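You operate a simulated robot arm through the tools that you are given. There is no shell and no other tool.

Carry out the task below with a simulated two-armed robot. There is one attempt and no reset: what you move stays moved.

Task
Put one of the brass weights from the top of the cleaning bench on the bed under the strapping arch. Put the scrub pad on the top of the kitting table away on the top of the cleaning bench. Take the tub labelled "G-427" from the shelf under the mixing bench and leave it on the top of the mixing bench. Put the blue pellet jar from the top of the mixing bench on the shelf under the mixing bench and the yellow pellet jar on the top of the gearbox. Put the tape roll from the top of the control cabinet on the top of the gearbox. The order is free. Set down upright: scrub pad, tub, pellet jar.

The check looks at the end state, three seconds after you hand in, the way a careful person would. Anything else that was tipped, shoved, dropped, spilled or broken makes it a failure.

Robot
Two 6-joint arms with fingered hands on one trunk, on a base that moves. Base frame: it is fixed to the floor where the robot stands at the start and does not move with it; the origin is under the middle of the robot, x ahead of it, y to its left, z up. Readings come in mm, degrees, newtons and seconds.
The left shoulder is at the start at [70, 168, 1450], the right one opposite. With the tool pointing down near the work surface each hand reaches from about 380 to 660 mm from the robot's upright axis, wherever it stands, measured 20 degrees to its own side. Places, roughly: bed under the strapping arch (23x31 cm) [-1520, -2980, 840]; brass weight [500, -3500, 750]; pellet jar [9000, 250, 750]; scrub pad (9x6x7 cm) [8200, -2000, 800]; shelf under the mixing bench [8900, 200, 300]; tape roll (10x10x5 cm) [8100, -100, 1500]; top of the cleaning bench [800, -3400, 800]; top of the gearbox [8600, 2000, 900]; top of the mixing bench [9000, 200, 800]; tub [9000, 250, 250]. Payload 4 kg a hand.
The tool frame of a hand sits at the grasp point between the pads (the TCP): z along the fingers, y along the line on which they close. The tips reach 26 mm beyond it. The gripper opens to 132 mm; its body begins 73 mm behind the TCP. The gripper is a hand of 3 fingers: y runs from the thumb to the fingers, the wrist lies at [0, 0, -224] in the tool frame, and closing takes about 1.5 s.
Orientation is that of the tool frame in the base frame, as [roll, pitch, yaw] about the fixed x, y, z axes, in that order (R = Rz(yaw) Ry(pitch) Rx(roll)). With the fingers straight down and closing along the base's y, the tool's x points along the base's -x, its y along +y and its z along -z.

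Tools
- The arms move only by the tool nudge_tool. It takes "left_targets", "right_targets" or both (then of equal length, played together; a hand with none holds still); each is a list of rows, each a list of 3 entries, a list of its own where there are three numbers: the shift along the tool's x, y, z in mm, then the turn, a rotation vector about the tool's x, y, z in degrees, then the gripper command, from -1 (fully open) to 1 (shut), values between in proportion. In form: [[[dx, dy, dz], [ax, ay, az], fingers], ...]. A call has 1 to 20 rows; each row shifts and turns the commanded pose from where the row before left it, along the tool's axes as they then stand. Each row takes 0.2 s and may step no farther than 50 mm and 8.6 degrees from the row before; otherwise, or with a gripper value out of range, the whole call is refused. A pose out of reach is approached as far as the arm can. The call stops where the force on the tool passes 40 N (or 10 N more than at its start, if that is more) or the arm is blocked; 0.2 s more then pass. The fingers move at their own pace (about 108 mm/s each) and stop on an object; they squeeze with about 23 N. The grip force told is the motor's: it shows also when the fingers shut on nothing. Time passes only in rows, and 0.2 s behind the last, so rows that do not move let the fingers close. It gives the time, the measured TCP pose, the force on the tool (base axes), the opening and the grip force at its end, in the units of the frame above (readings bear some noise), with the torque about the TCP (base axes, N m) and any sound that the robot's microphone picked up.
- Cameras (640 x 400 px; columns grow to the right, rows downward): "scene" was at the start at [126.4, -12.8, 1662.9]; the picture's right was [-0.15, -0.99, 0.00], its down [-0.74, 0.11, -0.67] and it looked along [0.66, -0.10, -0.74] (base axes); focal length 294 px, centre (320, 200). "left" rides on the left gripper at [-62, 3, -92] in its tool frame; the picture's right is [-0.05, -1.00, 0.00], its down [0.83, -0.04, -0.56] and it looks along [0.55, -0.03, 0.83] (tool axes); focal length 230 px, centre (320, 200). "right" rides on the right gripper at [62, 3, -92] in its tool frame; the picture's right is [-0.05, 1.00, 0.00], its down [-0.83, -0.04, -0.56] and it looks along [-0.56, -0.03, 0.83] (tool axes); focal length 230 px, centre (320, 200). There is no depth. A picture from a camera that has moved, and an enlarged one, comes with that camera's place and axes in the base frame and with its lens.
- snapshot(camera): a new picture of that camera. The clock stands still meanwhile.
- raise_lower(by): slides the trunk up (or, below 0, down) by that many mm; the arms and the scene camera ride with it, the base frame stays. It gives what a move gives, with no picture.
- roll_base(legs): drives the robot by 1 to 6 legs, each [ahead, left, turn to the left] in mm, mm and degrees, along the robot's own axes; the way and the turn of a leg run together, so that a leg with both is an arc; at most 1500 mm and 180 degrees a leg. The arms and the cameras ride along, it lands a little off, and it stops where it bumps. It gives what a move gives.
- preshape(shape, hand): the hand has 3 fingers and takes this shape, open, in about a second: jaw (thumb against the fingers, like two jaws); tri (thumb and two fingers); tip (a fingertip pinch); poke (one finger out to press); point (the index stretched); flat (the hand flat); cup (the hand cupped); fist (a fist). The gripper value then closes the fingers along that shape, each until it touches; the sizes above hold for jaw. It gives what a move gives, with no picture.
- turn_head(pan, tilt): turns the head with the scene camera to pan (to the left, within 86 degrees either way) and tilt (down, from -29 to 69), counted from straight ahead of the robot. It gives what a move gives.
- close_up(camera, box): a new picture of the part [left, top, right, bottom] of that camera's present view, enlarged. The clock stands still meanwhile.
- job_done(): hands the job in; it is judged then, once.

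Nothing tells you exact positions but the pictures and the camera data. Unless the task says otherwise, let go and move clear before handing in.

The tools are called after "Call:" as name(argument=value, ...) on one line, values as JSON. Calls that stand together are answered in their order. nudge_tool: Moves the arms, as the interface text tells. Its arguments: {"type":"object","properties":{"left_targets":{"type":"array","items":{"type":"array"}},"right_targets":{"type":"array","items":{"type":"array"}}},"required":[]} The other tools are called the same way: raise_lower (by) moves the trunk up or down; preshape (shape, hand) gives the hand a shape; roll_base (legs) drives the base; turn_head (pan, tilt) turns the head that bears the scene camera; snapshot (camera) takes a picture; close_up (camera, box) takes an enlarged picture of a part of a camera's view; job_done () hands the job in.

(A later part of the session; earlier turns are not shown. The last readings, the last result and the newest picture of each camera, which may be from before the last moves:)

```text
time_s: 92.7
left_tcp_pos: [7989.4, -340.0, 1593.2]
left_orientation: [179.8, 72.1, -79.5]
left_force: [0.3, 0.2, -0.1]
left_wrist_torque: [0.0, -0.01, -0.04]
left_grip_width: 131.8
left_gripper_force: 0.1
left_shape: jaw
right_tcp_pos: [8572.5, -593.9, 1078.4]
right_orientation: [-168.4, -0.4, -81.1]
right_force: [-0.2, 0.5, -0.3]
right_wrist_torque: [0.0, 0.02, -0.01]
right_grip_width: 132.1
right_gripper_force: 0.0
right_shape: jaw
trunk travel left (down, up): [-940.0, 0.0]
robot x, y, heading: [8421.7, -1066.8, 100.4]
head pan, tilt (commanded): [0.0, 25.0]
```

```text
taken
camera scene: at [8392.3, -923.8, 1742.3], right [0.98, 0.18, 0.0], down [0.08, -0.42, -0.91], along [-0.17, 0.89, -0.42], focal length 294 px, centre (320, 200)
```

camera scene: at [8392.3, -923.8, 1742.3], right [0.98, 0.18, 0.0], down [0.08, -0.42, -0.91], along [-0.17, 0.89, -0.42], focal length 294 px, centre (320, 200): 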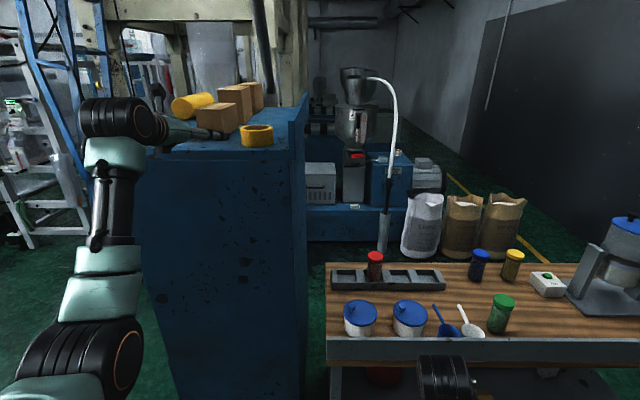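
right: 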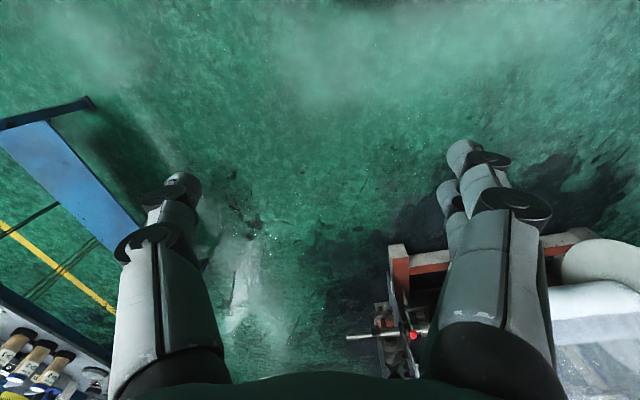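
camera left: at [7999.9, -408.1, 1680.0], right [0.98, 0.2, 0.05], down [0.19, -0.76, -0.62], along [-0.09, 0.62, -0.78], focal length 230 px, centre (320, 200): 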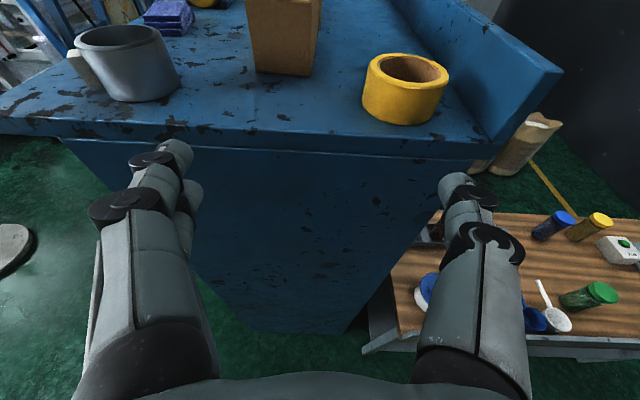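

The tape is clearly seen, at about [8051, -113, 1550] with 15-25 mm to the cabinet edge. I try a steeper tool angle here in free space so the stacked fingers clear the cabinet top.

Call:
nudge_tool(left_targets=[[[0, 0, 0], [0, 7, 0], -1], [[0, 0, 0], [0, 7, 0], -1], [[0, 0, 0], [0, 7, 0], -1], [[0, 0, 0], [0, 7, 0], -1]])

Call:
snapshot(camera="left")

```text
time_s: 93.7
left_tcp_pos: [7988.7, -340.3, 1592.8]
left_orientation: [-180.0, 44.1, -79.5]
left_force: [-0.1, 0.2, 0.2]
left_wrist_torque: [0.02, 0.01, -0.01]
left_grip_width: 131.8
left_gripper_force: 0.0
left_shape: jaw
right_tcp_pos: [8570.9, -594.5, 1077.8]
right_orientation: [-168.3, -0.4, -81.1]
right_force: [-0.3, 0.2, -0.2]
right_wrist_torque: [-0.03, -0.01, 0.01]
right_grip_width: 132.1
right_gripper_force: 0.0
right_shape: jaw
trunk travel left (down, up): [-940.0, 0.0]
robot x, y, heading: [8420.7, -1063.6, 100.6]
head pan, tilt (commanded): [0.0, 25.0]
```

```text
taken
camera left: at [7990.4, -360.9, 1701.4], right [0.98, 0.22, 0.04], down [0.22, -0.96, -0.18], along [0.0, 0.18, -0.98], focal length 230 px, centre (320, 200)
```

left: 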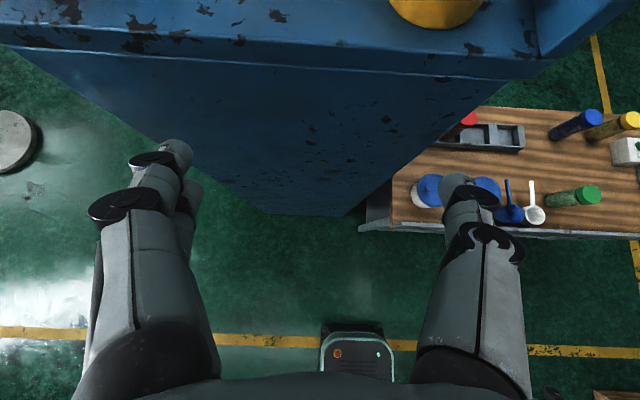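

That works at 46° below horizontal. I try a bit steeper still.

Call:
nudge_tool(left_targets=[[[0, 0, 0], [0, 7, 0], -1], [[0, 0, 0], [0, 7, 0], -1]])

```text
time_s: 94.3
left_tcp_pos: [7998.8, -376.3, 1575.8]
left_orientation: [-179.9, 30.1, -79.5]
left_force: [0.3, 0.6, 0.0]
left_wrist_torque: [0.02, 0.01, 0.0]
left_grip_width: 131.6
left_gripper_force: 0.1
left_shape: jaw
left hand out of reach, approached as far as the arm can: row 1, 2
right_tcp_pos: [8571.2, -595.3, 1077.7]
right_orientation: [-168.4, -0.3, -81.0]
right_force: [-0.1, 0.3, 0.7]
right_wrist_torque: [-0.04, 0.0, 0.01]
right_grip_width: 131.9
right_gripper_force: 0.0
right_shape: jaw
trunk travel left (down, up): [-940.0, 0.0]
robot x, y, heading: [8420.9, -1064.9, 100.4]
head pan, tilt (commanded): [0.0, 25.0]
```

Steep works if I stand closer. I pull the hand back and up, then drive nearer so the hand ends above the tape.

Call:
nudge_tool(left_targets=[[[8, -15, -37.5], [0, 0, 0], -1], [[8, -15, -37.5], [0, 0, 0], -1], [[8, -15, -37.5], [0, 0, 0], -1], [[8, -15, -37.5], [0, 0, 0], -1]])

```text
time_s: 95.3
left_tcp_pos: [8075.6, -448.0, 1698.9]
left_orientation: [179.9, 30.2, -79.5]
left_force: [0.3, 0.1, -0.1]
left_wrist_torque: [0.03, 0.0, 0.02]
left_grip_width: 132.1
left_gripper_force: 0.1
left_shape: jaw
left hand out of reach, approached as far as the arm can: row 3, 4
right_tcp_pos: [8571.7, -594.6, 1079.0]
right_orientation: [-168.4, -0.3, -81.2]
right_force: [0.4, -0.4, -0.3]
right_wrist_torque: [0.01, 0.0, -0.01]
right_grip_width: 131.7
right_gripper_force: 0.1
right_shape: jaw
trunk travel left (down, up): [-940.0, 0.0]
robot x, y, heading: [8418.0, -1061.1, 100.7]
head pan, tilt (commanded): [0.0, 25.0]
```

The hand is now about 335 mm short of the tape and well above it. I drive forward part of the way and look.

Call:
roll_base(legs=[[220, -35, 0]])

Call:
snapshot(camera="left")

Call:
snapshot(camera="scene")

```text
time_s: 97.0
left_tcp_pos: [8068.0, -229.2, 1701.6]
left_orientation: [-179.9, 30.4, -79.3]
left_force: [0.5, -1.2, -0.2]
left_wrist_torque: [0.02, -0.05, -0.02]
left_grip_width: 131.8
left_gripper_force: 0.1
left_shape: jaw
right_tcp_pos: [8565.4, -374.3, 1080.8]
right_orientation: [-168.2, -0.3, -81.1]
right_force: [-0.4, -0.3, 0.2]
right_wrist_torque: [0.03, 0.0, 0.0]
right_grip_width: 132.0
right_gripper_force: 0.1
right_shape: jaw
trunk travel left (down, up): [-940.0, 0.0]
robot x, y, heading: [8414.6, -840.7, 100.7]
head pan, tilt (commanded): [0.0, 25.0]
```

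```text
taken
camera left: at [8064.1, -223.7, 1810.7], right [0.97, 0.23, 0.03], down [0.23, -0.97, 0.06], along [0.04, -0.05, -1.0], focal length 230 px, centre (320, 200)
```

left: 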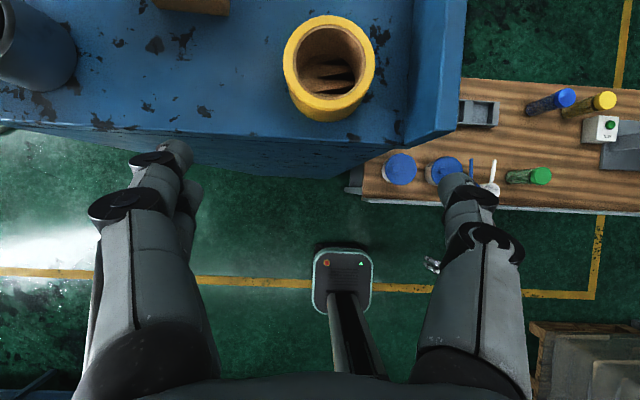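

```text
taken
camera scene: at [8385.5, -706.2, 1743.0], right [0.98, 0.18, 0.0], down [0.08, -0.41, -0.91], along [-0.17, 0.89, -0.42], focal length 294 px, centre (320, 200)
```

scene: 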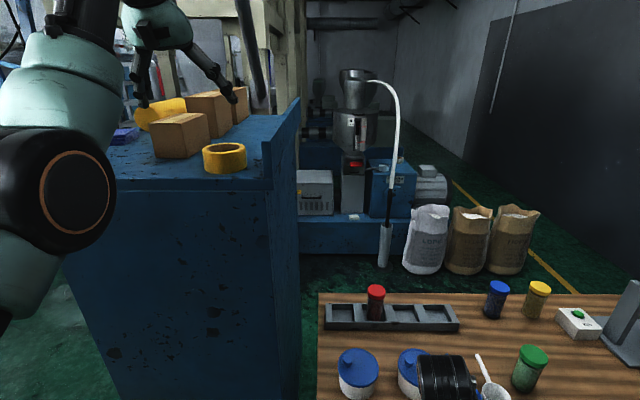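

From straight above, the tape centre is at about [8050, -102]; the hand needs 127 mm forward and 6 mm right, then down 150 mm. I drive the base the last 110 mm.

Call:
roll_base(legs=[[115, -6, 0]])

Call:
snapshot(camera="left")

```text
time_s: 98.2
left_tcp_pos: [8054.8, -120.9, 1702.9]
left_orientation: [-180.0, 30.5, -79.4]
left_force: [0.1, -1.1, 0.7]
left_wrist_torque: [0.04, 0.02, 0.01]
left_grip_width: 131.7
left_gripper_force: 0.0
left_shape: jaw
right_tcp_pos: [8551.5, -263.2, 1081.0]
right_orientation: [-168.3, -0.1, -81.1]
right_force: [0.2, -1.4, 0.5]
right_wrist_torque: [0.03, 0.01, 0.01]
right_grip_width: 131.8
right_gripper_force: 0.0
right_shape: jaw
trunk travel left (down, up): [-940.0, 0.0]
robot x, y, heading: [8396.4, -727.0, 100.6]
head pan, tilt (commanded): [0.0, 25.0]
```

```text
taken
camera left: at [8050.9, -114.7, 1813.0], right [0.97, 0.23, 0.03], down [0.23, -0.97, 0.06], along [0.04, -0.05, -1.0], focal length 230 px, centre (320, 200)
```

left: 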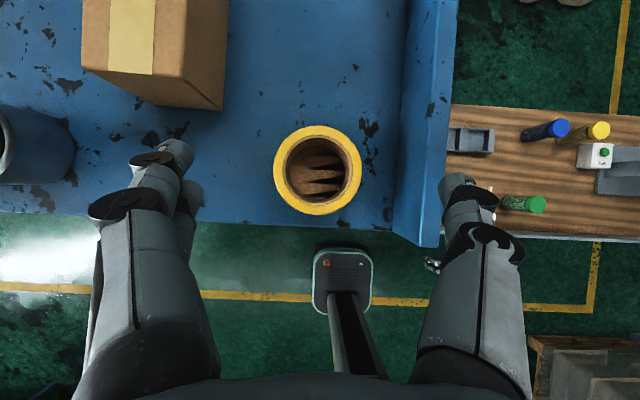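

The tape is centred between the fingers to within a millimetre sideways; it needs about 15 mm forward and then down. I close the fingers slightly and descend in stages.

Call:
nudge_tool(left_targets=[[[-13, 0, 7.6], [0, 0, 0], -0.8], [[16, 0, 27.5], [0, 0, 0], -0.8], [[16, 0, 27.5], [0, 0, 0], -0.8], [[13, 0, 22], [0, 0, 0], -0.8], [[0, 0, 0], [0, 0, 0], -0.8]])

Call:
snapshot(camera="left")

Call:
snapshot(camera="scene")

```text
time_s: 99.4
left_tcp_pos: [8048.9, -81.5, 1614.8]
left_orientation: [-179.9, 30.4, -79.4]
left_force: [-0.4, -1.0, 0.0]
left_wrist_torque: [0.0, 0.0, -0.01]
left_grip_width: 119.1
left_gripper_force: 0.0
left_shape: jaw
left hand out of reach, approached as far as the arm can: row 3, 4
right_tcp_pos: [8550.6, -258.5, 1079.9]
right_orientation: [-168.3, -0.3, -81.1]
right_force: [-0.3, -1.2, -0.3]
right_wrist_torque: [-0.01, -0.02, 0.04]
right_grip_width: 131.5
right_gripper_force: 0.1
right_shape: jaw
trunk travel left (down, up): [-940.0, 0.0]
robot x, y, heading: [8401.5, -728.5, 100.7]
head pan, tilt (commanded): [0.0, 25.0]
```

```text
taken
camera left: at [8044.4, -75.0, 1725.2], right [0.97, 0.23, 0.03], down [0.23, -0.97, 0.06], along [0.04, -0.05, -1.0], focal length 230 px, centre (320, 200)
```

left: 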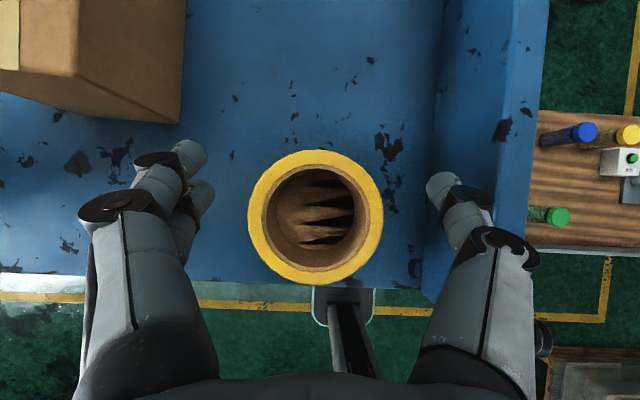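

```text
taken
camera scene: at [8371.1, -589.0, 1742.6], right [0.98, 0.18, 0.0], down [0.08, -0.41, -0.91], along [-0.17, 0.89, -0.42], focal length 294 px, centre (320, 200)
```

scene: 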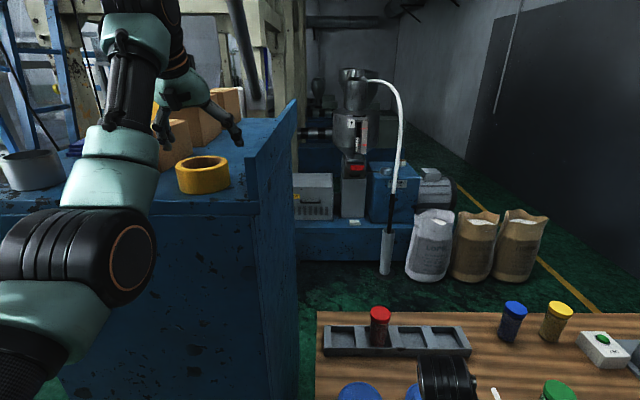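

The wrist bends too far at this angle; the picture confirms the tape is centred. I'll tilt the hand to about 45°, back the base off 45 mm and reach out instead.

Call:
nudge_tool(left_targets=[[[-10, 0, -17], [0, -7.5, 0], -0.8], [[-8, 0, -13], [0, -7.5, 0], -0.8], [[0, 0, 0], [0, 0, 0], -0.8]])

Call:
roll_base(legs=[[-45, 0, 0]])

Call:
snapshot(camera="left")

```text
time_s: 100.2
left_tcp_pos: [8048.2, -79.1, 1648.3]
left_orientation: [-180.0, 45.3, -79.3]
left_force: [0.1, 0.1, 0.4]
left_wrist_torque: [0.01, 0.01, 0.0]
left_grip_width: 119.2
left_gripper_force: 0.1
left_shape: jaw
right_tcp_pos: [8551.3, -258.0, 1078.5]
right_orientation: [-168.3, -0.4, -81.1]
right_force: [-0.7, 0.2, -0.6]
right_wrist_torque: [0.02, -0.02, 0.03]
right_grip_width: 131.9
right_gripper_force: 0.0
right_shape: jaw
trunk travel left (down, up): [-940.0, 0.0]
robot x, y, heading: [8398.1, -722.6, 100.4]
head pan, tilt (commanded): [0.0, 25.0]
```

```text
time_s: 101.1
left_tcp_pos: [8052.9, -109.4, 1641.7]
left_orientation: [180.0, 44.6, -79.4]
left_force: [0.6, 1.6, -0.6]
left_wrist_torque: [-0.04, -0.02, 0.01]
left_grip_width: 119.0
left_gripper_force: 0.1
left_shape: jaw
right_tcp_pos: [8558.2, -290.8, 1074.5]
right_orientation: [-168.2, -0.9, -81.2]
right_force: [-0.3, 0.2, -0.5]
right_wrist_torque: [-0.06, -0.04, -0.03]
right_grip_width: 132.2
right_gripper_force: 0.1
right_shape: jaw
trunk travel left (down, up): [-940.0, 0.0]
robot x, y, heading: [8409.4, -764.8, 100.3]
head pan, tilt (commanded): [0.0, 25.0]
```

```text
taken
camera left: at [8054.8, -130.4, 1749.8], right [0.97, 0.22, 0.04], down [0.22, -0.96, -0.19], along [-0.01, 0.19, -0.98], focal length 230 px, centre (320, 200)
```

left: 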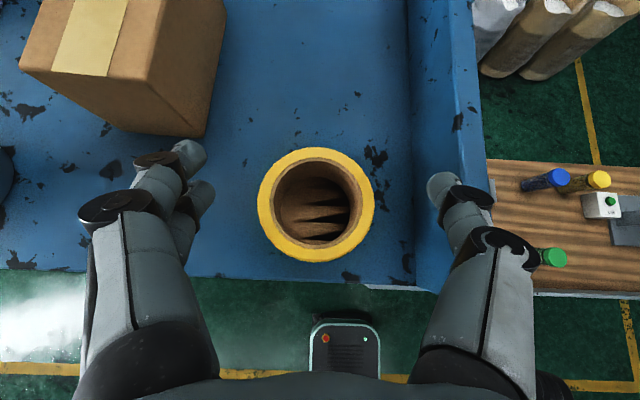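

The tape is centred between the fingers now ([8051, -99]). I descend in two steps, watching the force.

Call:
nudge_tool(left_targets=[[[17, 0, 21], [0, 0, 0], -0.8], [[17, 0, 19], [0, 0, 0], -0.8], [[0, 0, 0], [0, 0, 0], -0.8]])

Call:
snapshot(camera="left")

```text
time_s: 101.9
left_tcp_pos: [8053.5, -115.5, 1594.4]
left_orientation: [-180.0, 45.1, -79.4]
left_force: [0.7, 0.3, 0.2]
left_wrist_torque: [0.01, 0.01, 0.01]
left_grip_width: 119.0
left_gripper_force: 0.0
left_shape: jaw
right_tcp_pos: [8558.4, -297.8, 1078.7]
right_orientation: [-168.3, -0.6, -81.1]
right_force: [-0.4, 0.4, 0.2]
right_wrist_torque: [-0.01, 0.01, 0.02]
right_grip_width: 131.9
right_gripper_force: 0.0
right_shape: jaw
trunk travel left (down, up): [-940.0, 0.0]
robot x, y, heading: [8405.6, -766.6, 100.5]
head pan, tilt (commanded): [0.0, 25.0]
```

```text
taken
camera left: at [8056.5, -138.6, 1702.4], right [0.97, 0.22, 0.04], down [0.22, -0.96, -0.2], along [-0.01, 0.2, -0.98], focal length 230 px, centre (320, 200)
```

left: 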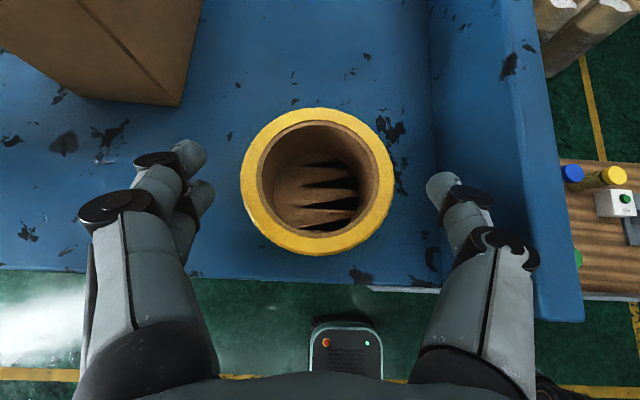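

Call:
nudge_tool(left_targets=[[[10, -0.5, 16.3], [0, 0, 0], -0.8], [[10, -0.5, 16.3], [0, 0, 0], -0.8], [[0, 0, 0], [0, 0, 0], -0.8]])

Call:
snapshot(camera="left")

```text
time_s: 102.7
left_tcp_pos: [8054.5, -110.4, 1559.1]
left_orientation: [179.9, 45.2, -79.4]
left_force: [-0.6, -0.5, 0.2]
left_wrist_torque: [0.01, -0.01, 0.01]
left_grip_width: 119.1
left_gripper_force: 0.0
left_shape: jaw
right_tcp_pos: [8559.0, -301.3, 1080.1]
right_orientation: [-168.4, -0.4, -81.1]
right_force: [-0.2, -0.3, -0.2]
right_wrist_torque: [0.02, 0.03, 0.01]
right_grip_width: 132.2
right_gripper_force: 0.0
right_shape: jaw
trunk travel left (down, up): [-940.0, 0.0]
robot x, y, heading: [8409.3, -768.5, 100.6]
head pan, tilt (commanded): [0.0, 25.0]
```

```text
taken
camera left: at [8056.5, -132.8, 1667.1], right [0.97, 0.22, 0.04], down [0.22, -0.95, -0.2], along [-0.01, 0.2, -0.98], focal length 230 px, centre (320, 200)
```

left: 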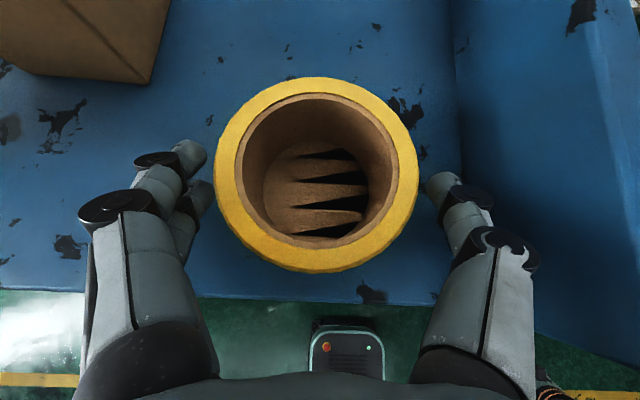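

The fingers straddle the tape at mid-height. I close the hand on it.

Call:
nudge_tool(left_targets=[[[-2.5, 0.5, 2.5], [0, 0, 0], -0.8], [[0, 0, 0], [0, 0, 0], 0], [[0, 0, 0], [0, 0, 0], 0.5], [[0, 0, 0], [0, 0, 0], 0.5], [[0, 0, 0], [0, 0, 0], 0.5], [[0, 0, 0], [0, 0, 0], 0.5], [[0, 0, 0], [0, 0, 0], 0.5]])

Call:
snapshot(camera="left")

```text
time_s: 104.3
left_tcp_pos: [8053.5, -104.9, 1557.3]
left_orientation: [180.0, 45.1, -79.4]
left_force: [-0.1, -1.0, 0.3]
left_wrist_torque: [-0.01, 0.0, 0.01]
left_grip_width: 89.2
left_gripper_force: 22.6
left_shape: jaw
right_tcp_pos: [8558.8, -301.0, 1077.5]
right_orientation: [-168.1, -0.4, -81.1]
right_force: [1.2, 0.0, -0.3]
right_wrist_torque: [0.01, 0.0, 0.0]
right_grip_width: 131.8
right_gripper_force: 0.0
right_shape: jaw
trunk travel left (down, up): [-940.0, 0.0]
robot x, y, heading: [8404.5, -770.7, 100.6]
head pan, tilt (commanded): [0.0, 25.0]
```

```text
taken
camera left: at [8054.8, -127.4, 1666.1], right [0.97, 0.22, 0.04], down [0.22, -0.95, -0.2], along [-0.01, 0.2, -0.98], focal length 230 px, centre (320, 200)
```

left: 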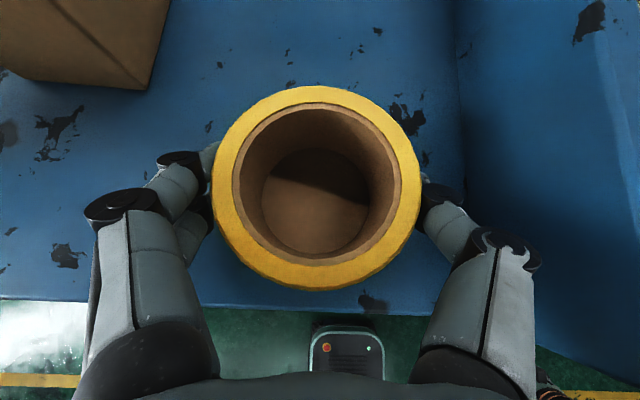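

The tape is gripped (89 mm, 22.6 N). I lift it clear.

Call:
nudge_tool(left_targets=[[[-14, 0, -14], [0, 0, 0], 0.5], [[-28, 0, -28], [0, 0, 0], 0.5], [[-28, 0, -28], [0, 0, 0], 0.5], [[0, 0, 0], [0, 0, 0], 0.5]])

Call:
snapshot(camera="left")

```text
time_s: 105.3
left_tcp_pos: [8052.1, -106.5, 1659.0]
left_orientation: [-179.9, 45.0, -79.4]
left_force: [0.4, 0.3, -1.6]
left_wrist_torque: [-0.03, 0.02, 0.01]
left_grip_width: 89.4
left_gripper_force: 22.9
left_shape: jaw
right_tcp_pos: [8558.9, -301.0, 1078.8]
right_orientation: [-168.1, -0.4, -81.1]
right_force: [-0.6, 0.6, 0.0]
right_wrist_torque: [0.02, 0.04, 0.03]
right_grip_width: 131.9
right_gripper_force: 0.1
right_shape: jaw
trunk travel left (down, up): [-940.0, 0.0]
robot x, y, heading: [8405.6, -766.2, 100.6]
head pan, tilt (commanded): [0.0, 25.0]
```

```text
taken
camera left: at [8053.9, -128.7, 1765.9], right [0.97, 0.22, 0.04], down [0.22, -0.96, -0.2], along [-0.01, 0.2, -0.98], focal length 230 px, centre (320, 200)
```

left: 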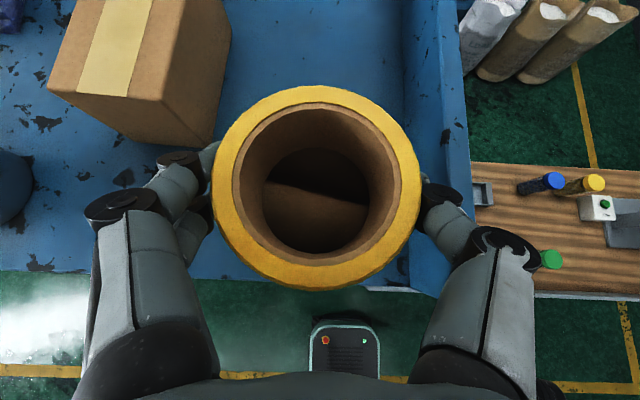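

The tape is in hand. I back away from the cabinet and lower the hand to a carrying height.

Call:
roll_base(legs=[[-350, 0, 0]])

Call:
nudge_tool(left_targets=[[[41.7, 0, 20.5], [0, 0, 0], 0.5], [[41.7, 0, 20.5], [0, 0, 0], 0.5], [[41.7, 0, 20.5], [0, 0, 0], 0.5], [[41.7, 0, 20.5], [0, 0, 0], 0.5], [[41.7, 0, 20.5], [0, 0, 0], 0.5], [[41.7, 0, 20.5], [0, 0, 0], 0.5], [[41.7, 0, 20.5], [0, 0, 0], 0.5], [[41.7, 0, 20.5], [0, 0, 0], 0.5]])

Call:
snapshot(camera="scene")

```text
time_s: 107.6
left_tcp_pos: [8114.1, -442.0, 1655.0]
left_orientation: [180.0, 44.9, -79.4]
left_force: [0.2, 0.3, -1.5]
left_wrist_torque: [0.0, -0.02, 0.01]
left_grip_width: 89.4
left_gripper_force: 23.0
left_shape: jaw
right_tcp_pos: [8621.7, -636.7, 1077.9]
right_orientation: [-168.2, -0.6, -81.1]
right_force: [0.6, 0.1, -1.2]
right_wrist_torque: [-0.04, -0.04, 0.02]
right_grip_width: 132.0
right_gripper_force: 0.1
right_shape: jaw
trunk travel left (down, up): [-940.0, 0.0]
robot x, y, heading: [8472.0, -1110.3, 100.6]
head pan, tilt (commanded): [0.0, 25.0]
```

```text
time_s: 109.4
left_tcp_pos: [8138.9, -562.8, 1307.2]
left_orientation: [180.0, 45.2, -79.4]
left_force: [0.4, 0.2, -1.7]
left_wrist_torque: [0.01, -0.01, 0.03]
left_grip_width: 89.4
left_gripper_force: 22.8
left_shape: jaw
right_tcp_pos: [8622.5, -638.8, 1079.7]
right_orientation: [-168.2, -0.2, -81.1]
right_force: [0.4, 0.7, 0.1]
right_wrist_torque: [0.01, -0.02, 0.0]
right_grip_width: 131.9
right_gripper_force: 0.1
right_shape: jaw
trunk travel left (down, up): [-940.0, 0.0]
robot x, y, heading: [8468.5, -1110.3, 100.2]
head pan, tilt (commanded): [0.0, 25.0]
```

```text
taken
camera scene: at [8441.4, -970.2, 1742.5], right [0.98, 0.18, 0.0], down [0.08, -0.42, -0.91], along [-0.17, 0.89, -0.42], focal length 294 px, centre (320, 200)
```

scene: 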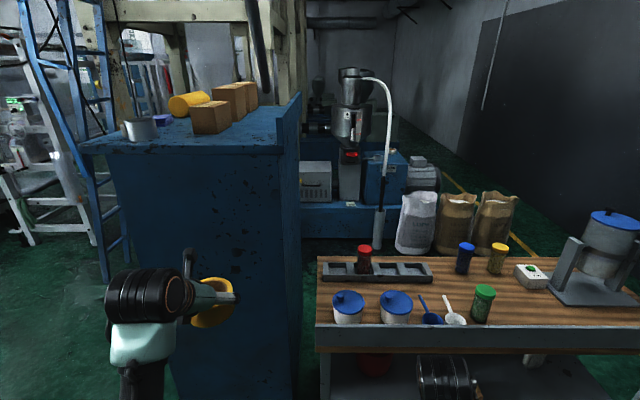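

I turn down the aisle and drive past the mixing bench to its far end.

Call:
roll_base(legs=[[0, 0, -90], [900, 400, 0]])

Call:
turn_head(pan=10, tilt=35)

Call:
snapshot(camera="scene")

Call:
turn_head(pan=70, tilt=30)

Call:
snapshot(camera="scene")

```text
time_s: 118.3
left_tcp_pos: [9806.7, -192.4, 1307.0]
left_orientation: [-180.0, 45.1, -168.2]
left_force: [0.3, -0.1, -1.6]
left_wrist_torque: [0.05, 0.05, -0.02]
left_grip_width: 89.3
left_gripper_force: 23.1
left_shape: jaw
right_tcp_pos: [9740.6, -675.7, 1079.8]
right_orientation: [-168.3, -0.4, -169.9]
right_force: [0.4, 0.2, -0.5]
right_wrist_torque: [0.0, -0.02, 0.0]
right_grip_width: 131.6
right_gripper_force: 0.0
right_shape: jaw
trunk travel left (down, up): [-940.0, 0.0]
robot x, y, heading: [9266.0, -537.2, 11.9]
head pan, tilt (commanded): [0.0, 25.0]
```

```text
time_s: 119.0
left_tcp_pos: [9807.7, -192.0, 1306.6]
left_orientation: [-180.0, 45.1, -168.2]
left_force: [-0.2, 0.3, -2.1]
left_wrist_torque: [-0.03, 0.02, 0.03]
left_grip_width: 89.2
left_gripper_force: 23.0
left_shape: jaw
right_tcp_pos: [9739.5, -676.8, 1077.5]
right_orientation: [-168.2, -0.4, -170.0]
right_force: [-0.5, 0.2, 0.3]
right_wrist_torque: [0.0, -0.03, 0.04]
right_grip_width: 132.0
right_gripper_force: 0.1
right_shape: jaw
trunk travel left (down, up): [-940.0, 0.0]
robot x, y, heading: [9272.0, -535.0, 12.0]
head pan, tilt (commanded): [10.0, 35.0]
```

```text
taken
camera scene: at [9398.2, -492.1, 1726.6], right [0.37, -0.93, 0.0], down [-0.53, -0.21, -0.82], along [0.76, 0.3, -0.57], focal length 294 px, centre (320, 200)
```

scene: 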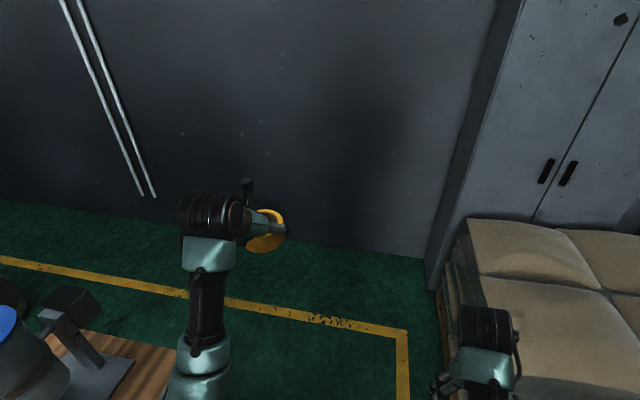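

```text
time_s: 120.3
left_tcp_pos: [9808.8, -191.5, 1307.5]
left_orientation: [-180.0, 45.1, -168.1]
left_force: [-0.3, 0.6, -2.1]
left_wrist_torque: [0.0, -0.01, 0.02]
left_grip_width: 89.4
left_gripper_force: 23.4
left_shape: jaw
right_tcp_pos: [9740.9, -676.2, 1078.8]
right_orientation: [-168.3, -0.4, -169.9]
right_force: [0.4, -0.1, -0.9]
right_wrist_torque: [0.02, 0.0, -0.03]
right_grip_width: 132.0
right_gripper_force: 0.1
right_shape: jaw
trunk travel left (down, up): [-940.0, 0.0]
robot x, y, heading: [9271.3, -534.8, 11.9]
head pan, tilt (commanded): [70.0, 30.0]
```

```text
taken
camera scene: at [9329.5, -435.2, 1734.3], right [0.99, -0.14, 0.0], down [-0.07, -0.49, -0.87], along [0.12, 0.86, -0.5], focal length 294 px, centre (320, 200)
```

scene: 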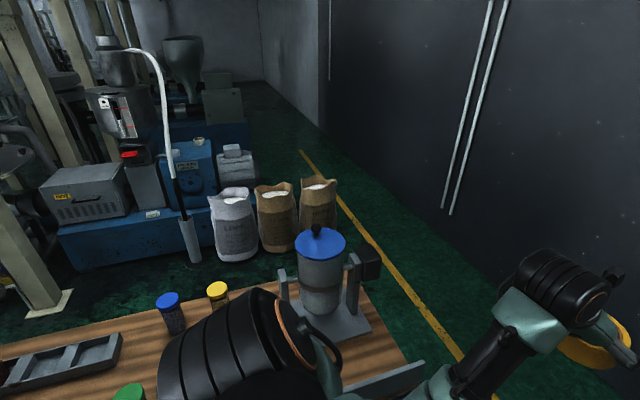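

The passage around the bench's far end is clear. I drive on, turn left around it, and come up on the front side.

Call:
roll_base(legs=[[950, 0, 0], [0, 0, 88], [1250, 0, 0]])

Call:
turn_head(pan=50, tilt=25)

Call:
snapshot(camera="scene")

Call:
turn_head(pan=86, tilt=35)

Call:
snapshot(camera="scene")

```text
time_s: 134.9
left_tcp_pos: [9635.7, 1427.7, 1307.6]
left_orientation: [-180.0, 45.1, -79.5]
left_force: [-0.2, -0.5, -0.9]
left_wrist_torque: [-0.02, -0.02, 0.0]
left_grip_width: 89.2
left_gripper_force: 23.0
left_shape: jaw
right_tcp_pos: [10118.6, 1349.4, 1079.0]
right_orientation: [-168.2, -0.4, -81.2]
right_force: [0.2, 0.7, 0.7]
right_wrist_torque: [-0.01, -0.04, 0.04]
right_grip_width: 132.0
right_gripper_force: 0.1
right_shape: jaw
trunk travel left (down, up): [-940.0, 0.0]
robot x, y, heading: [9968.6, 880.8, 100.6]
head pan, tilt (commanded): [70.0, 30.0]
```

```text
time_s: 135.7
left_tcp_pos: [9634.5, 1428.7, 1307.3]
left_orientation: [179.9, 45.0, -79.2]
left_force: [0.1, 0.1, -0.7]
left_wrist_torque: [0.02, 0.0, -0.02]
left_grip_width: 89.2
left_gripper_force: 22.3
left_shape: jaw
right_tcp_pos: [10117.4, 1349.8, 1078.2]
right_orientation: [-168.1, -0.4, -81.1]
right_force: [-0.9, -0.6, -1.0]
right_wrist_torque: [0.01, -0.01, -0.01]
right_grip_width: 132.1
right_gripper_force: 0.1
right_shape: jaw
trunk travel left (down, up): [-940.0, 0.0]
robot x, y, heading: [9962.9, 881.5, 100.4]
head pan, tilt (commanded): [50.0, 25.0]
```

```text
taken
camera scene: at [9874.3, 975.7, 1742.3], right [0.49, 0.87, 0.0], down [0.37, -0.21, -0.91], along [-0.79, 0.45, -0.42], focal length 294 px, centre (320, 200)
```

scene: 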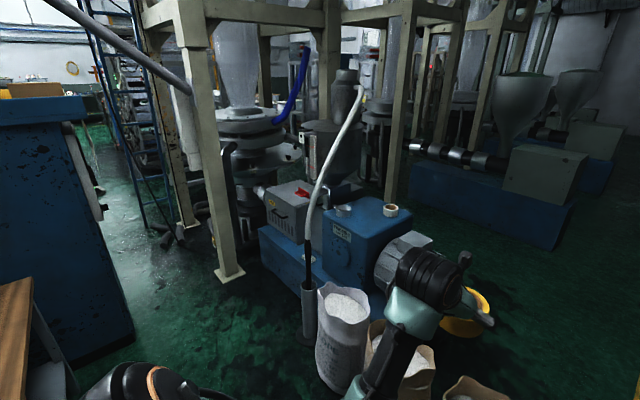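

```text
time_s: 136.7
left_tcp_pos: [9634.3, 1427.8, 1306.3]
left_orientation: [179.9, 45.1, -79.4]
left_force: [0.0, -0.5, -2.8]
left_wrist_torque: [-0.03, 0.0, -0.01]
left_grip_width: 88.9
left_gripper_force: 23.3
left_shape: jaw
right_tcp_pos: [10118.2, 1349.6, 1078.5]
right_orientation: [-168.1, -0.4, -81.1]
right_force: [0.5, -1.1, -0.3]
right_wrist_torque: [-0.01, -0.01, -0.01]
right_grip_width: 132.1
right_gripper_force: 0.1
right_shape: jaw
trunk travel left (down, up): [-940.0, 0.0]
robot x, y, heading: [9964.9, 880.6, 100.3]
head pan, tilt (commanded): [85.9, 35.0]
```

```text
taken
camera scene: at [9867.1, 920.1, 1726.6], right [-0.11, 0.99, 0.0], down [0.57, 0.06, -0.82], along [-0.81, -0.09, -0.57], focal length 294 px, centre (320, 200)
```

scene: 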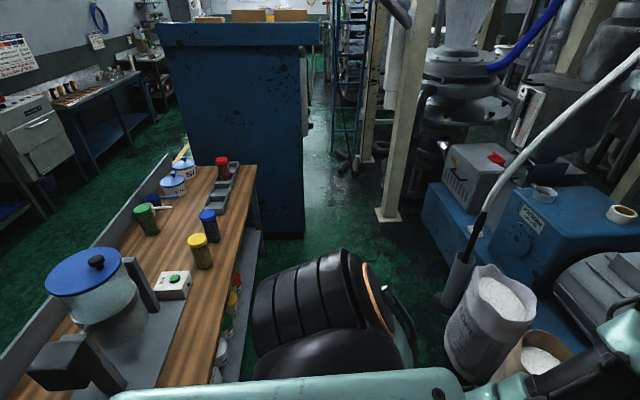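

Call:
turn_head(pan=50, tilt=30)

Call:
close_up(camera="scene", box=[240, 140, 480, 290])

```text
time_s: 137.7
left_tcp_pos: [9634.5, 1426.8, 1306.2]
left_orientation: [180.0, 45.2, -79.4]
left_force: [-0.9, -0.6, -0.8]
left_wrist_torque: [0.03, 0.0, 0.0]
left_grip_width: 89.1
left_gripper_force: 23.0
left_shape: jaw
right_tcp_pos: [10117.7, 1349.5, 1078.2]
right_orientation: [-168.2, -0.3, -81.0]
right_force: [0.6, -1.0, -0.4]
right_wrist_torque: [0.0, -0.01, -0.01]
right_grip_width: 132.2
right_gripper_force: 0.0
right_shape: jaw
trunk travel left (down, up): [-940.0, 0.0]
robot x, y, heading: [9964.2, 882.7, 100.5]
head pan, tilt (commanded): [50.0, 30.0]
```

```text
2.67 times, centred on (360, 215) of scene
camera zoom: at [9875.8, 974.4, 1734.3], right [0.49, 0.87, 0.0], down [0.44, -0.25, -0.87], along [-0.75, 0.43, -0.5], focal length 784 px, centre (213, 160)
```

zoom: 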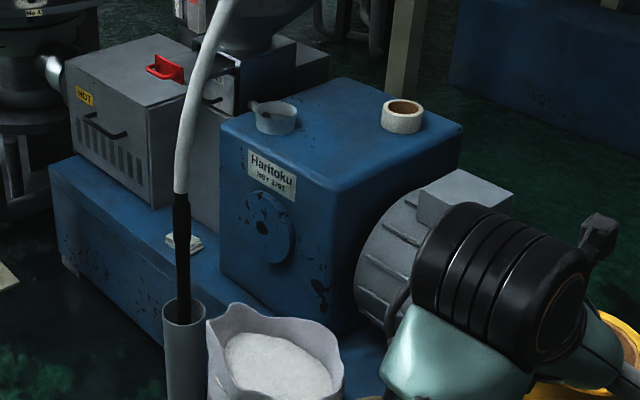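

The gearbox top (about z 900, centre near [8632, 2026]) carries a small dish and a white roll; its right-front part is free for the tape. I first fold the right hand up out of the way, then drive in front of the gearbox.

Call:
nudge_tool(right_targets=[[[20, 0, 0], [-5.9, 0, 0], -1], [[20, 0, 0], [-5.9, 0, 0], -1], [[-31.2, 0, -2.2], [0, -7.5, 0], -1], [[-31.2, 0, -2.2], [0, -7.5, 0], -1], [[-31.2, 0, -2.2], [0, -7.5, 0], -1], [[-31.2, 0, -2.2], [0, -7.5, 0], -1], [[-31.2, 0, -2.2], [0, -7.5, 0], -1], [[-31.2, 0, -2.2], [0, -7.5, 0], -1]])

```text
time_s: 139.5
left_tcp_pos: [9635.0, 1427.9, 1308.6]
left_orientation: [180.0, 45.1, -79.4]
left_force: [-0.3, 0.0, -2.4]
left_wrist_torque: [-0.01, 0.02, 0.0]
left_grip_width: 89.3
left_gripper_force: 23.0
left_shape: jaw
right_tcp_pos: [10092.4, 1480.9, 1125.4]
right_orientation: [179.9, 44.6, -81.1]
right_force: [0.1, -0.6, 0.5]
right_wrist_torque: [-0.01, 0.0, 0.03]
right_grip_width: 132.1
right_gripper_force: 0.1
right_shape: jaw
right hand out of reach, approached as far as the arm can: row 1, 2
trunk travel left (down, up): [-940.0, 0.0]
robot x, y, heading: [9964.3, 878.8, 100.7]
head pan, tilt (commanded): [50.0, 30.0]
```

Call:
nudge_tool(right_targets=[[[-21.2, 0, -42.4], [0, 0, 0], -1], [[-21.2, 0, -42.4], [0, 0, 0], -1], [[-21.2, 0, -42.4], [0, 0, 0], -1], [[-21.2, 0, -42.4], [0, 0, 0], -1]])

Call:
roll_base(legs=[[469, 781, 0]])

Call:
turn_head(pan=10, tilt=40)

Call:
snapshot(camera="scene")

```text
time_s: 140.5
left_tcp_pos: [9634.5, 1426.7, 1306.7]
left_orientation: [-179.9, 45.0, -79.4]
left_force: [0.0, -0.2, -1.4]
left_wrist_torque: [0.0, 0.01, -0.02]
left_grip_width: 89.2
left_gripper_force: 23.0
left_shape: jaw
right_tcp_pos: [10099.7, 1420.0, 1305.0]
right_orientation: [180.0, 44.4, -81.1]
right_force: [-0.1, 0.4, 0.8]
right_wrist_torque: [-0.01, 0.0, 0.02]
right_grip_width: 131.8
right_gripper_force: 0.0
right_shape: jaw
trunk travel left (down, up): [-940.0, 0.0]
robot x, y, heading: [9966.4, 880.8, 100.4]
head pan, tilt (commanded): [50.0, 30.0]
```

```text
time_s: 145.3
left_tcp_pos: [8773.1, 1737.4, 1307.4]
left_orientation: [-180.0, 45.0, -78.9]
left_force: [-0.1, -0.4, -1.5]
left_wrist_torque: [-0.02, 0.0, 0.0]
left_grip_width: 89.4
left_gripper_force: 22.2
left_shape: jaw
right_tcp_pos: [9240.4, 1734.5, 1306.3]
right_orientation: [180.0, 44.7, -80.8]
right_force: [0.6, 0.7, -1.3]
right_wrist_torque: [0.02, 0.03, 0.03]
right_grip_width: 132.3
right_gripper_force: 0.0
right_shape: jaw
trunk travel left (down, up): [-940.0, 0.0]
robot x, y, heading: [9108.1, 1194.7, 100.8]
head pan, tilt (commanded): [50.0, 30.0]
```

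```text
time_s: 146.4
left_tcp_pos: [8772.5, 1737.1, 1307.0]
left_orientation: [-180.0, 45.1, -79.0]
left_force: [-0.2, -0.6, -1.7]
left_wrist_torque: [0.01, -0.04, 0.01]
left_grip_width: 89.7
left_gripper_force: 23.2
left_shape: jaw
right_tcp_pos: [9239.1, 1735.2, 1305.9]
right_orientation: [180.0, 44.5, -80.6]
right_force: [0.3, -0.3, -0.3]
right_wrist_torque: [0.01, 0.04, 0.0]
right_grip_width: 131.8
right_gripper_force: 0.0
right_shape: jaw
trunk travel left (down, up): [-940.0, 0.0]
robot x, y, heading: [9108.7, 1193.0, 101.1]
head pan, tilt (commanded): [10.0, 40.0]
```

```text
taken
camera scene: at [9066.4, 1322.7, 1719.0], right [0.93, 0.36, 0.0], down [0.23, -0.6, -0.77], along [-0.28, 0.71, -0.64], focal length 294 px, centre (320, 200)
```

scene: 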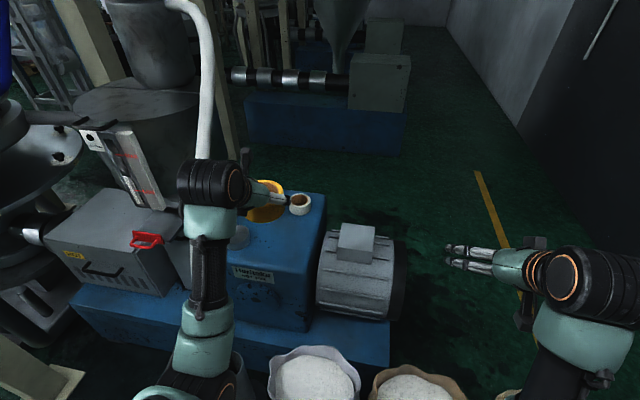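

Call:
snapshot(camera="left")

Call:
close_up(camera="scene", box=[180, 150, 420, 300])

```text
taken
camera left: at [8774.3, 1715.5, 1414.7], right [0.97, 0.23, 0.04], down [0.23, -0.95, -0.2], along [-0.01, 0.2, -0.98], focal length 230 px, centre (320, 200)
```

left: 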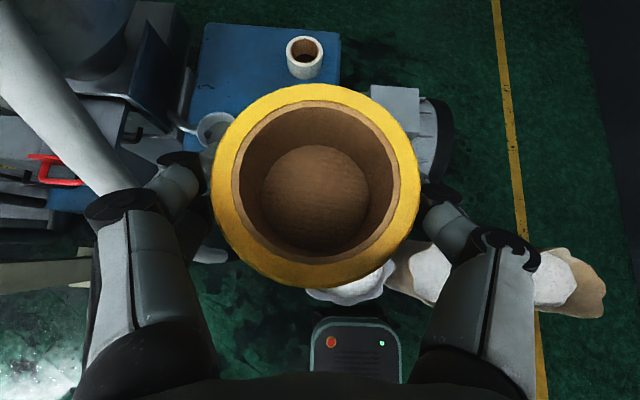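

```text
2.67 times, centred on (300, 225) of scene
camera zoom: at [9066.4, 1322.7, 1719.0], right [0.93, 0.36, 0.0], down [0.23, -0.6, -0.77], along [-0.28, 0.71, -0.64], focal length 784 px, centre (373, 133)
```

zoom: 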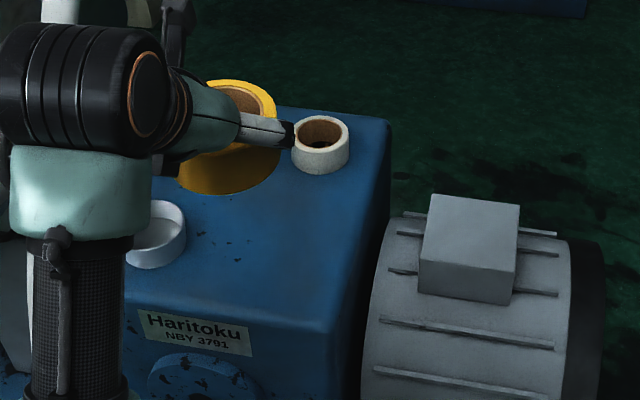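

The white roll on the gearbox sits at about [8640, 2180], the dish near [8500, 1915], and the top is at roughly z 885. I'll place the tape at about [8702, 1980]; I extend the hand over that spot while still high.

Call:
nudge_tool(left_targets=[[[-34.6, 5, 34.7], [0, 0, 0], 0.5], [[-34.6, 5, 34.7], [0, 0, 0], 0.5], [[-34.6, 5, 34.7], [0, 0, 0], 0.5], [[-34.6, 5, 34.7], [0, 0, 0], 0.5], [[-34.6, 5, 34.7], [0, 0, 0], 0.5], [[0, 0, 0], [0, 0, 0], 0.5]])

Call:
snapshot(camera="left")

Call:
snapshot(camera="scene")

```text
time_s: 147.8
left_tcp_pos: [8701.6, 1972.9, 1308.0]
left_orientation: [-179.9, 45.0, -78.9]
left_force: [0.4, -0.4, -1.8]
left_wrist_torque: [0.01, -0.01, 0.02]
left_grip_width: 89.4
left_gripper_force: 22.9
left_shape: jaw
right_tcp_pos: [9239.6, 1733.8, 1307.1]
right_orientation: [179.9, 44.7, -80.6]
right_force: [-0.8, -0.6, 0.8]
right_wrist_torque: [-0.01, 0.03, 0.01]
right_grip_width: 132.0
right_gripper_force: 0.1
right_shape: jaw
trunk travel left (down, up): [-940.0, 0.0]
robot x, y, heading: [9109.1, 1197.4, 101.1]
head pan, tilt (commanded): [10.0, 40.0]
```

```text
taken
camera left: at [8703.0, 1950.9, 1415.3], right [0.97, 0.23, 0.04], down [0.23, -0.95, -0.2], along [-0.01, 0.2, -0.98], focal length 230 px, centre (320, 200)
```

left: 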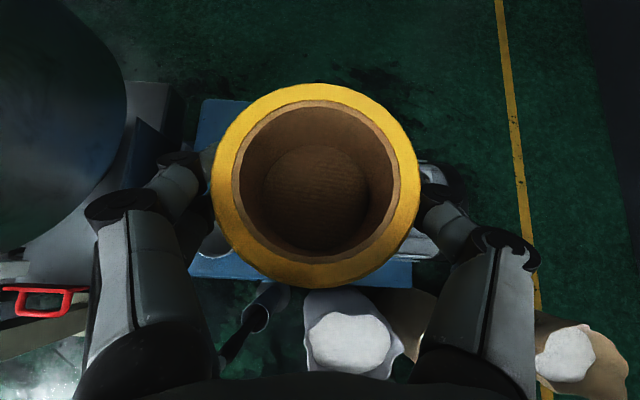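

```text
taken
camera scene: at [9066.4, 1322.3, 1719.0], right [0.93, 0.36, 0.0], down [0.23, -0.6, -0.77], along [-0.27, 0.71, -0.64], focal length 294 px, centre (320, 200)
```

scene: 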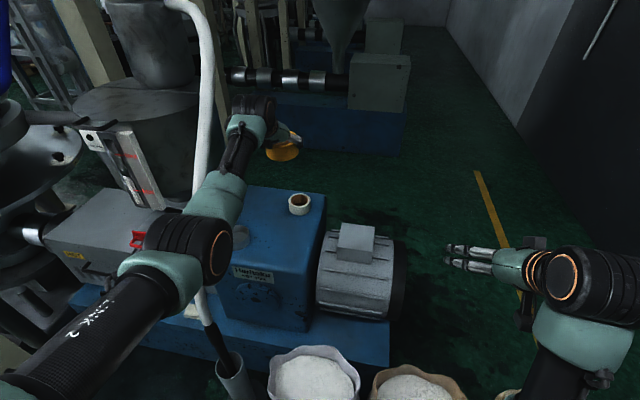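

The hand is over the chosen spot. I lower the trunk by 300 mm and check the view.

Call:
raise_lower(by=-300)

Call:
snapshot(camera="scene")

Call:
snapshot(camera="left")

```text
time_s: 150.8
left_tcp_pos: [8701.1, 1974.1, 1006.6]
left_orientation: [179.9, 45.1, -79.0]
left_force: [-0.3, 0.4, -1.8]
left_wrist_torque: [-0.01, 0.0, 0.02]
left_grip_width: 89.4
left_gripper_force: 22.9
left_shape: jaw
right_tcp_pos: [9239.4, 1734.5, 1005.4]
right_orientation: [179.8, 44.8, -80.6]
right_force: [-0.2, -0.4, 0.1]
right_wrist_torque: [0.0, 0.02, -0.04]
right_grip_width: 131.9
right_gripper_force: 0.2
right_shape: jaw
trunk travel left (down, up): [-640.0, 300.0]
robot x, y, heading: [9110.3, 1194.1, 101.0]
head pan, tilt (commanded): [10.0, 40.0]
```

```text
taken
camera scene: at [9066.4, 1322.7, 1419.0], right [0.93, 0.36, 0.0], down [0.23, -0.6, -0.77], along [-0.27, 0.71, -0.64], focal length 294 px, centre (320, 200)
```

scene: 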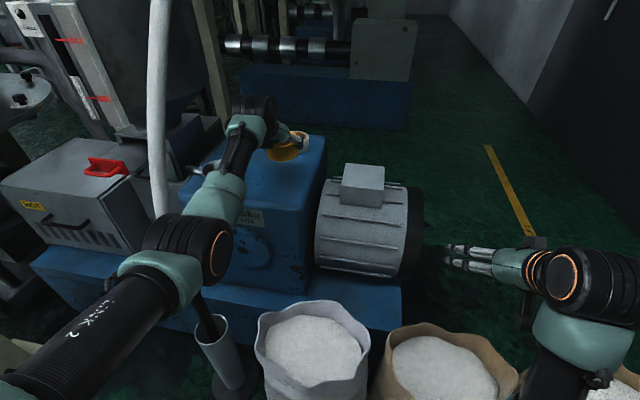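

```text
taken
camera left: at [8703.2, 1951.0, 1114.8], right [0.97, 0.23, 0.04], down [0.23, -0.95, -0.2], along [-0.01, 0.2, -0.98], focal length 230 px, centre (320, 200)
```

left: 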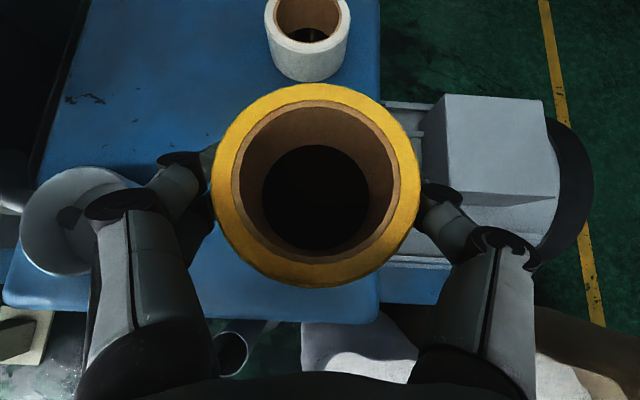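

The left camera shows the gearbox top well; shifting 20 mm left gives a safer margin to its right edge. I move left and descend most of the way.

Call:
nudge_tool(left_targets=[[[0, 20, 0], [0, 0, 0], 0.5], [[21.2, 0, 21.2], [0, 0, 0], 0.5], [[21.2, 0, 21.2], [0, 0, 0], 0.5], [[0, 0, 0], [0, 0, 0], 0.5]])

Call:
close_up(camera="scene", box=[200, 90, 360, 240])

Call:
snapshot(camera="left")

```text
time_s: 151.8
left_tcp_pos: [8681.4, 1968.6, 946.9]
left_orientation: [179.9, 45.1, -78.8]
left_force: [-0.1, -0.1, -2.1]
left_wrist_torque: [0.0, 0.02, 0.01]
left_grip_width: 89.1
left_gripper_force: 23.0
left_shape: jaw
right_tcp_pos: [9240.7, 1735.2, 1005.9]
right_orientation: [179.9, 44.5, -80.6]
right_force: [-0.3, 0.5, -0.6]
right_wrist_torque: [-0.01, 0.03, 0.01]
right_grip_width: 131.8
right_gripper_force: 0.0
right_shape: jaw
trunk travel left (down, up): [-640.0, 300.0]
robot x, y, heading: [9112.7, 1192.0, 101.1]
head pan, tilt (commanded): [10.0, 40.0]
```

```text
2.67 times, centred on (280, 165) of scene
camera zoom: at [9066.4, 1322.5, 1419.0], right [0.93, 0.36, 0.0], down [0.23, -0.6, -0.77], along [-0.27, 0.71, -0.64], focal length 784 px, centre (427, 293)
```

zoom: 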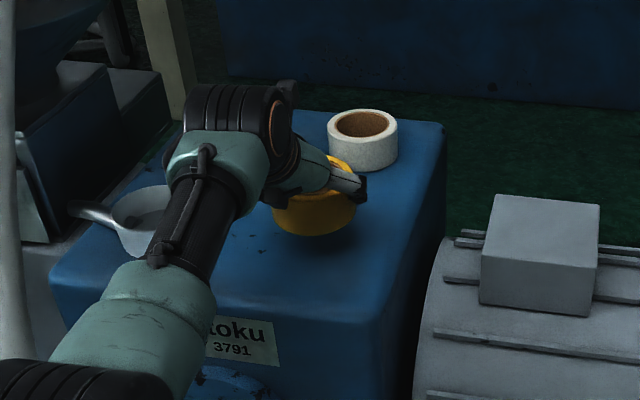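

```text
taken
camera left: at [8683.6, 1946.8, 1054.7], right [0.97, 0.23, 0.04], down [0.23, -0.95, -0.2], along [-0.01, 0.2, -0.98], focal length 230 px, centre (320, 200)
```

left: 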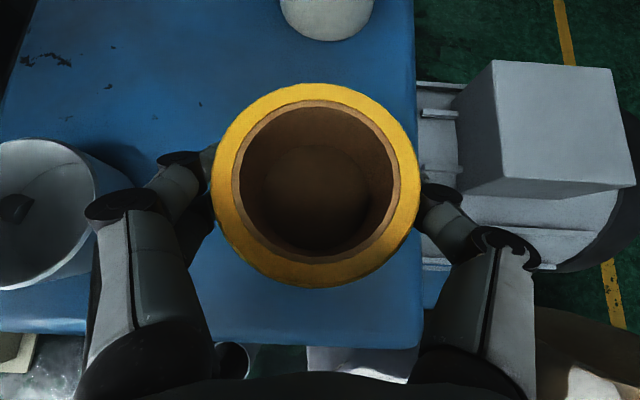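

Close above the surface now, with clearance to the dish and the white roll. I lower slowly.

Call:
nudge_tool(left_targets=[[[3.5, 0, 3.5], [0, 0, 0], 0.5], [[3.5, 0, 3.5], [0, 0, 0], 0.5], [[0, 0, 0], [0, 0, 0], 0.5]])

Call:
close_up(camera="scene", box=[240, 120, 320, 200])

```text
time_s: 152.6
left_tcp_pos: [8680.9, 1969.6, 937.0]
left_orientation: [-179.9, 45.1, -78.9]
left_force: [1.1, -0.3, -0.1]
left_wrist_torque: [-0.02, -0.02, 0.0]
left_grip_width: 89.0
left_gripper_force: 22.9
left_shape: jaw
right_tcp_pos: [9240.0, 1735.0, 1005.3]
right_orientation: [179.9, 44.7, -80.6]
right_force: [0.5, 0.6, 0.4]
right_wrist_torque: [0.04, 0.01, -0.01]
right_grip_width: 131.7
right_gripper_force: 0.0
right_shape: jaw
trunk travel left (down, up): [-640.0, 300.0]
robot x, y, heading: [9104.2, 1198.9, 100.8]
head pan, tilt (commanded): [10.0, 40.0]
```

```text
5.00 times, centred on (280, 160) of scene
camera zoom: at [9066.3, 1322.8, 1419.0], right [0.93, 0.36, 0.0], down [0.23, -0.6, -0.77], along [-0.27, 0.71, -0.64], focal length 1469 px, centre (520, 400)
```

zoom: 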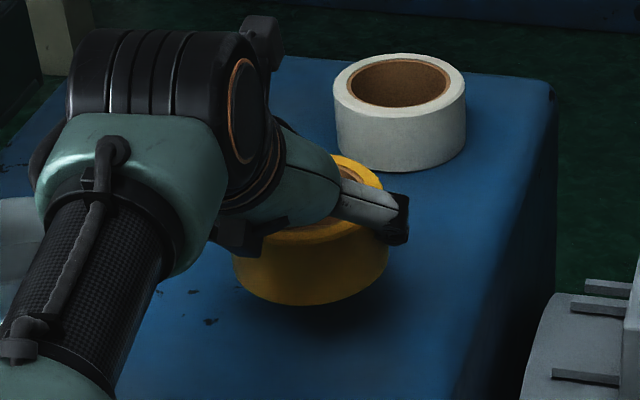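

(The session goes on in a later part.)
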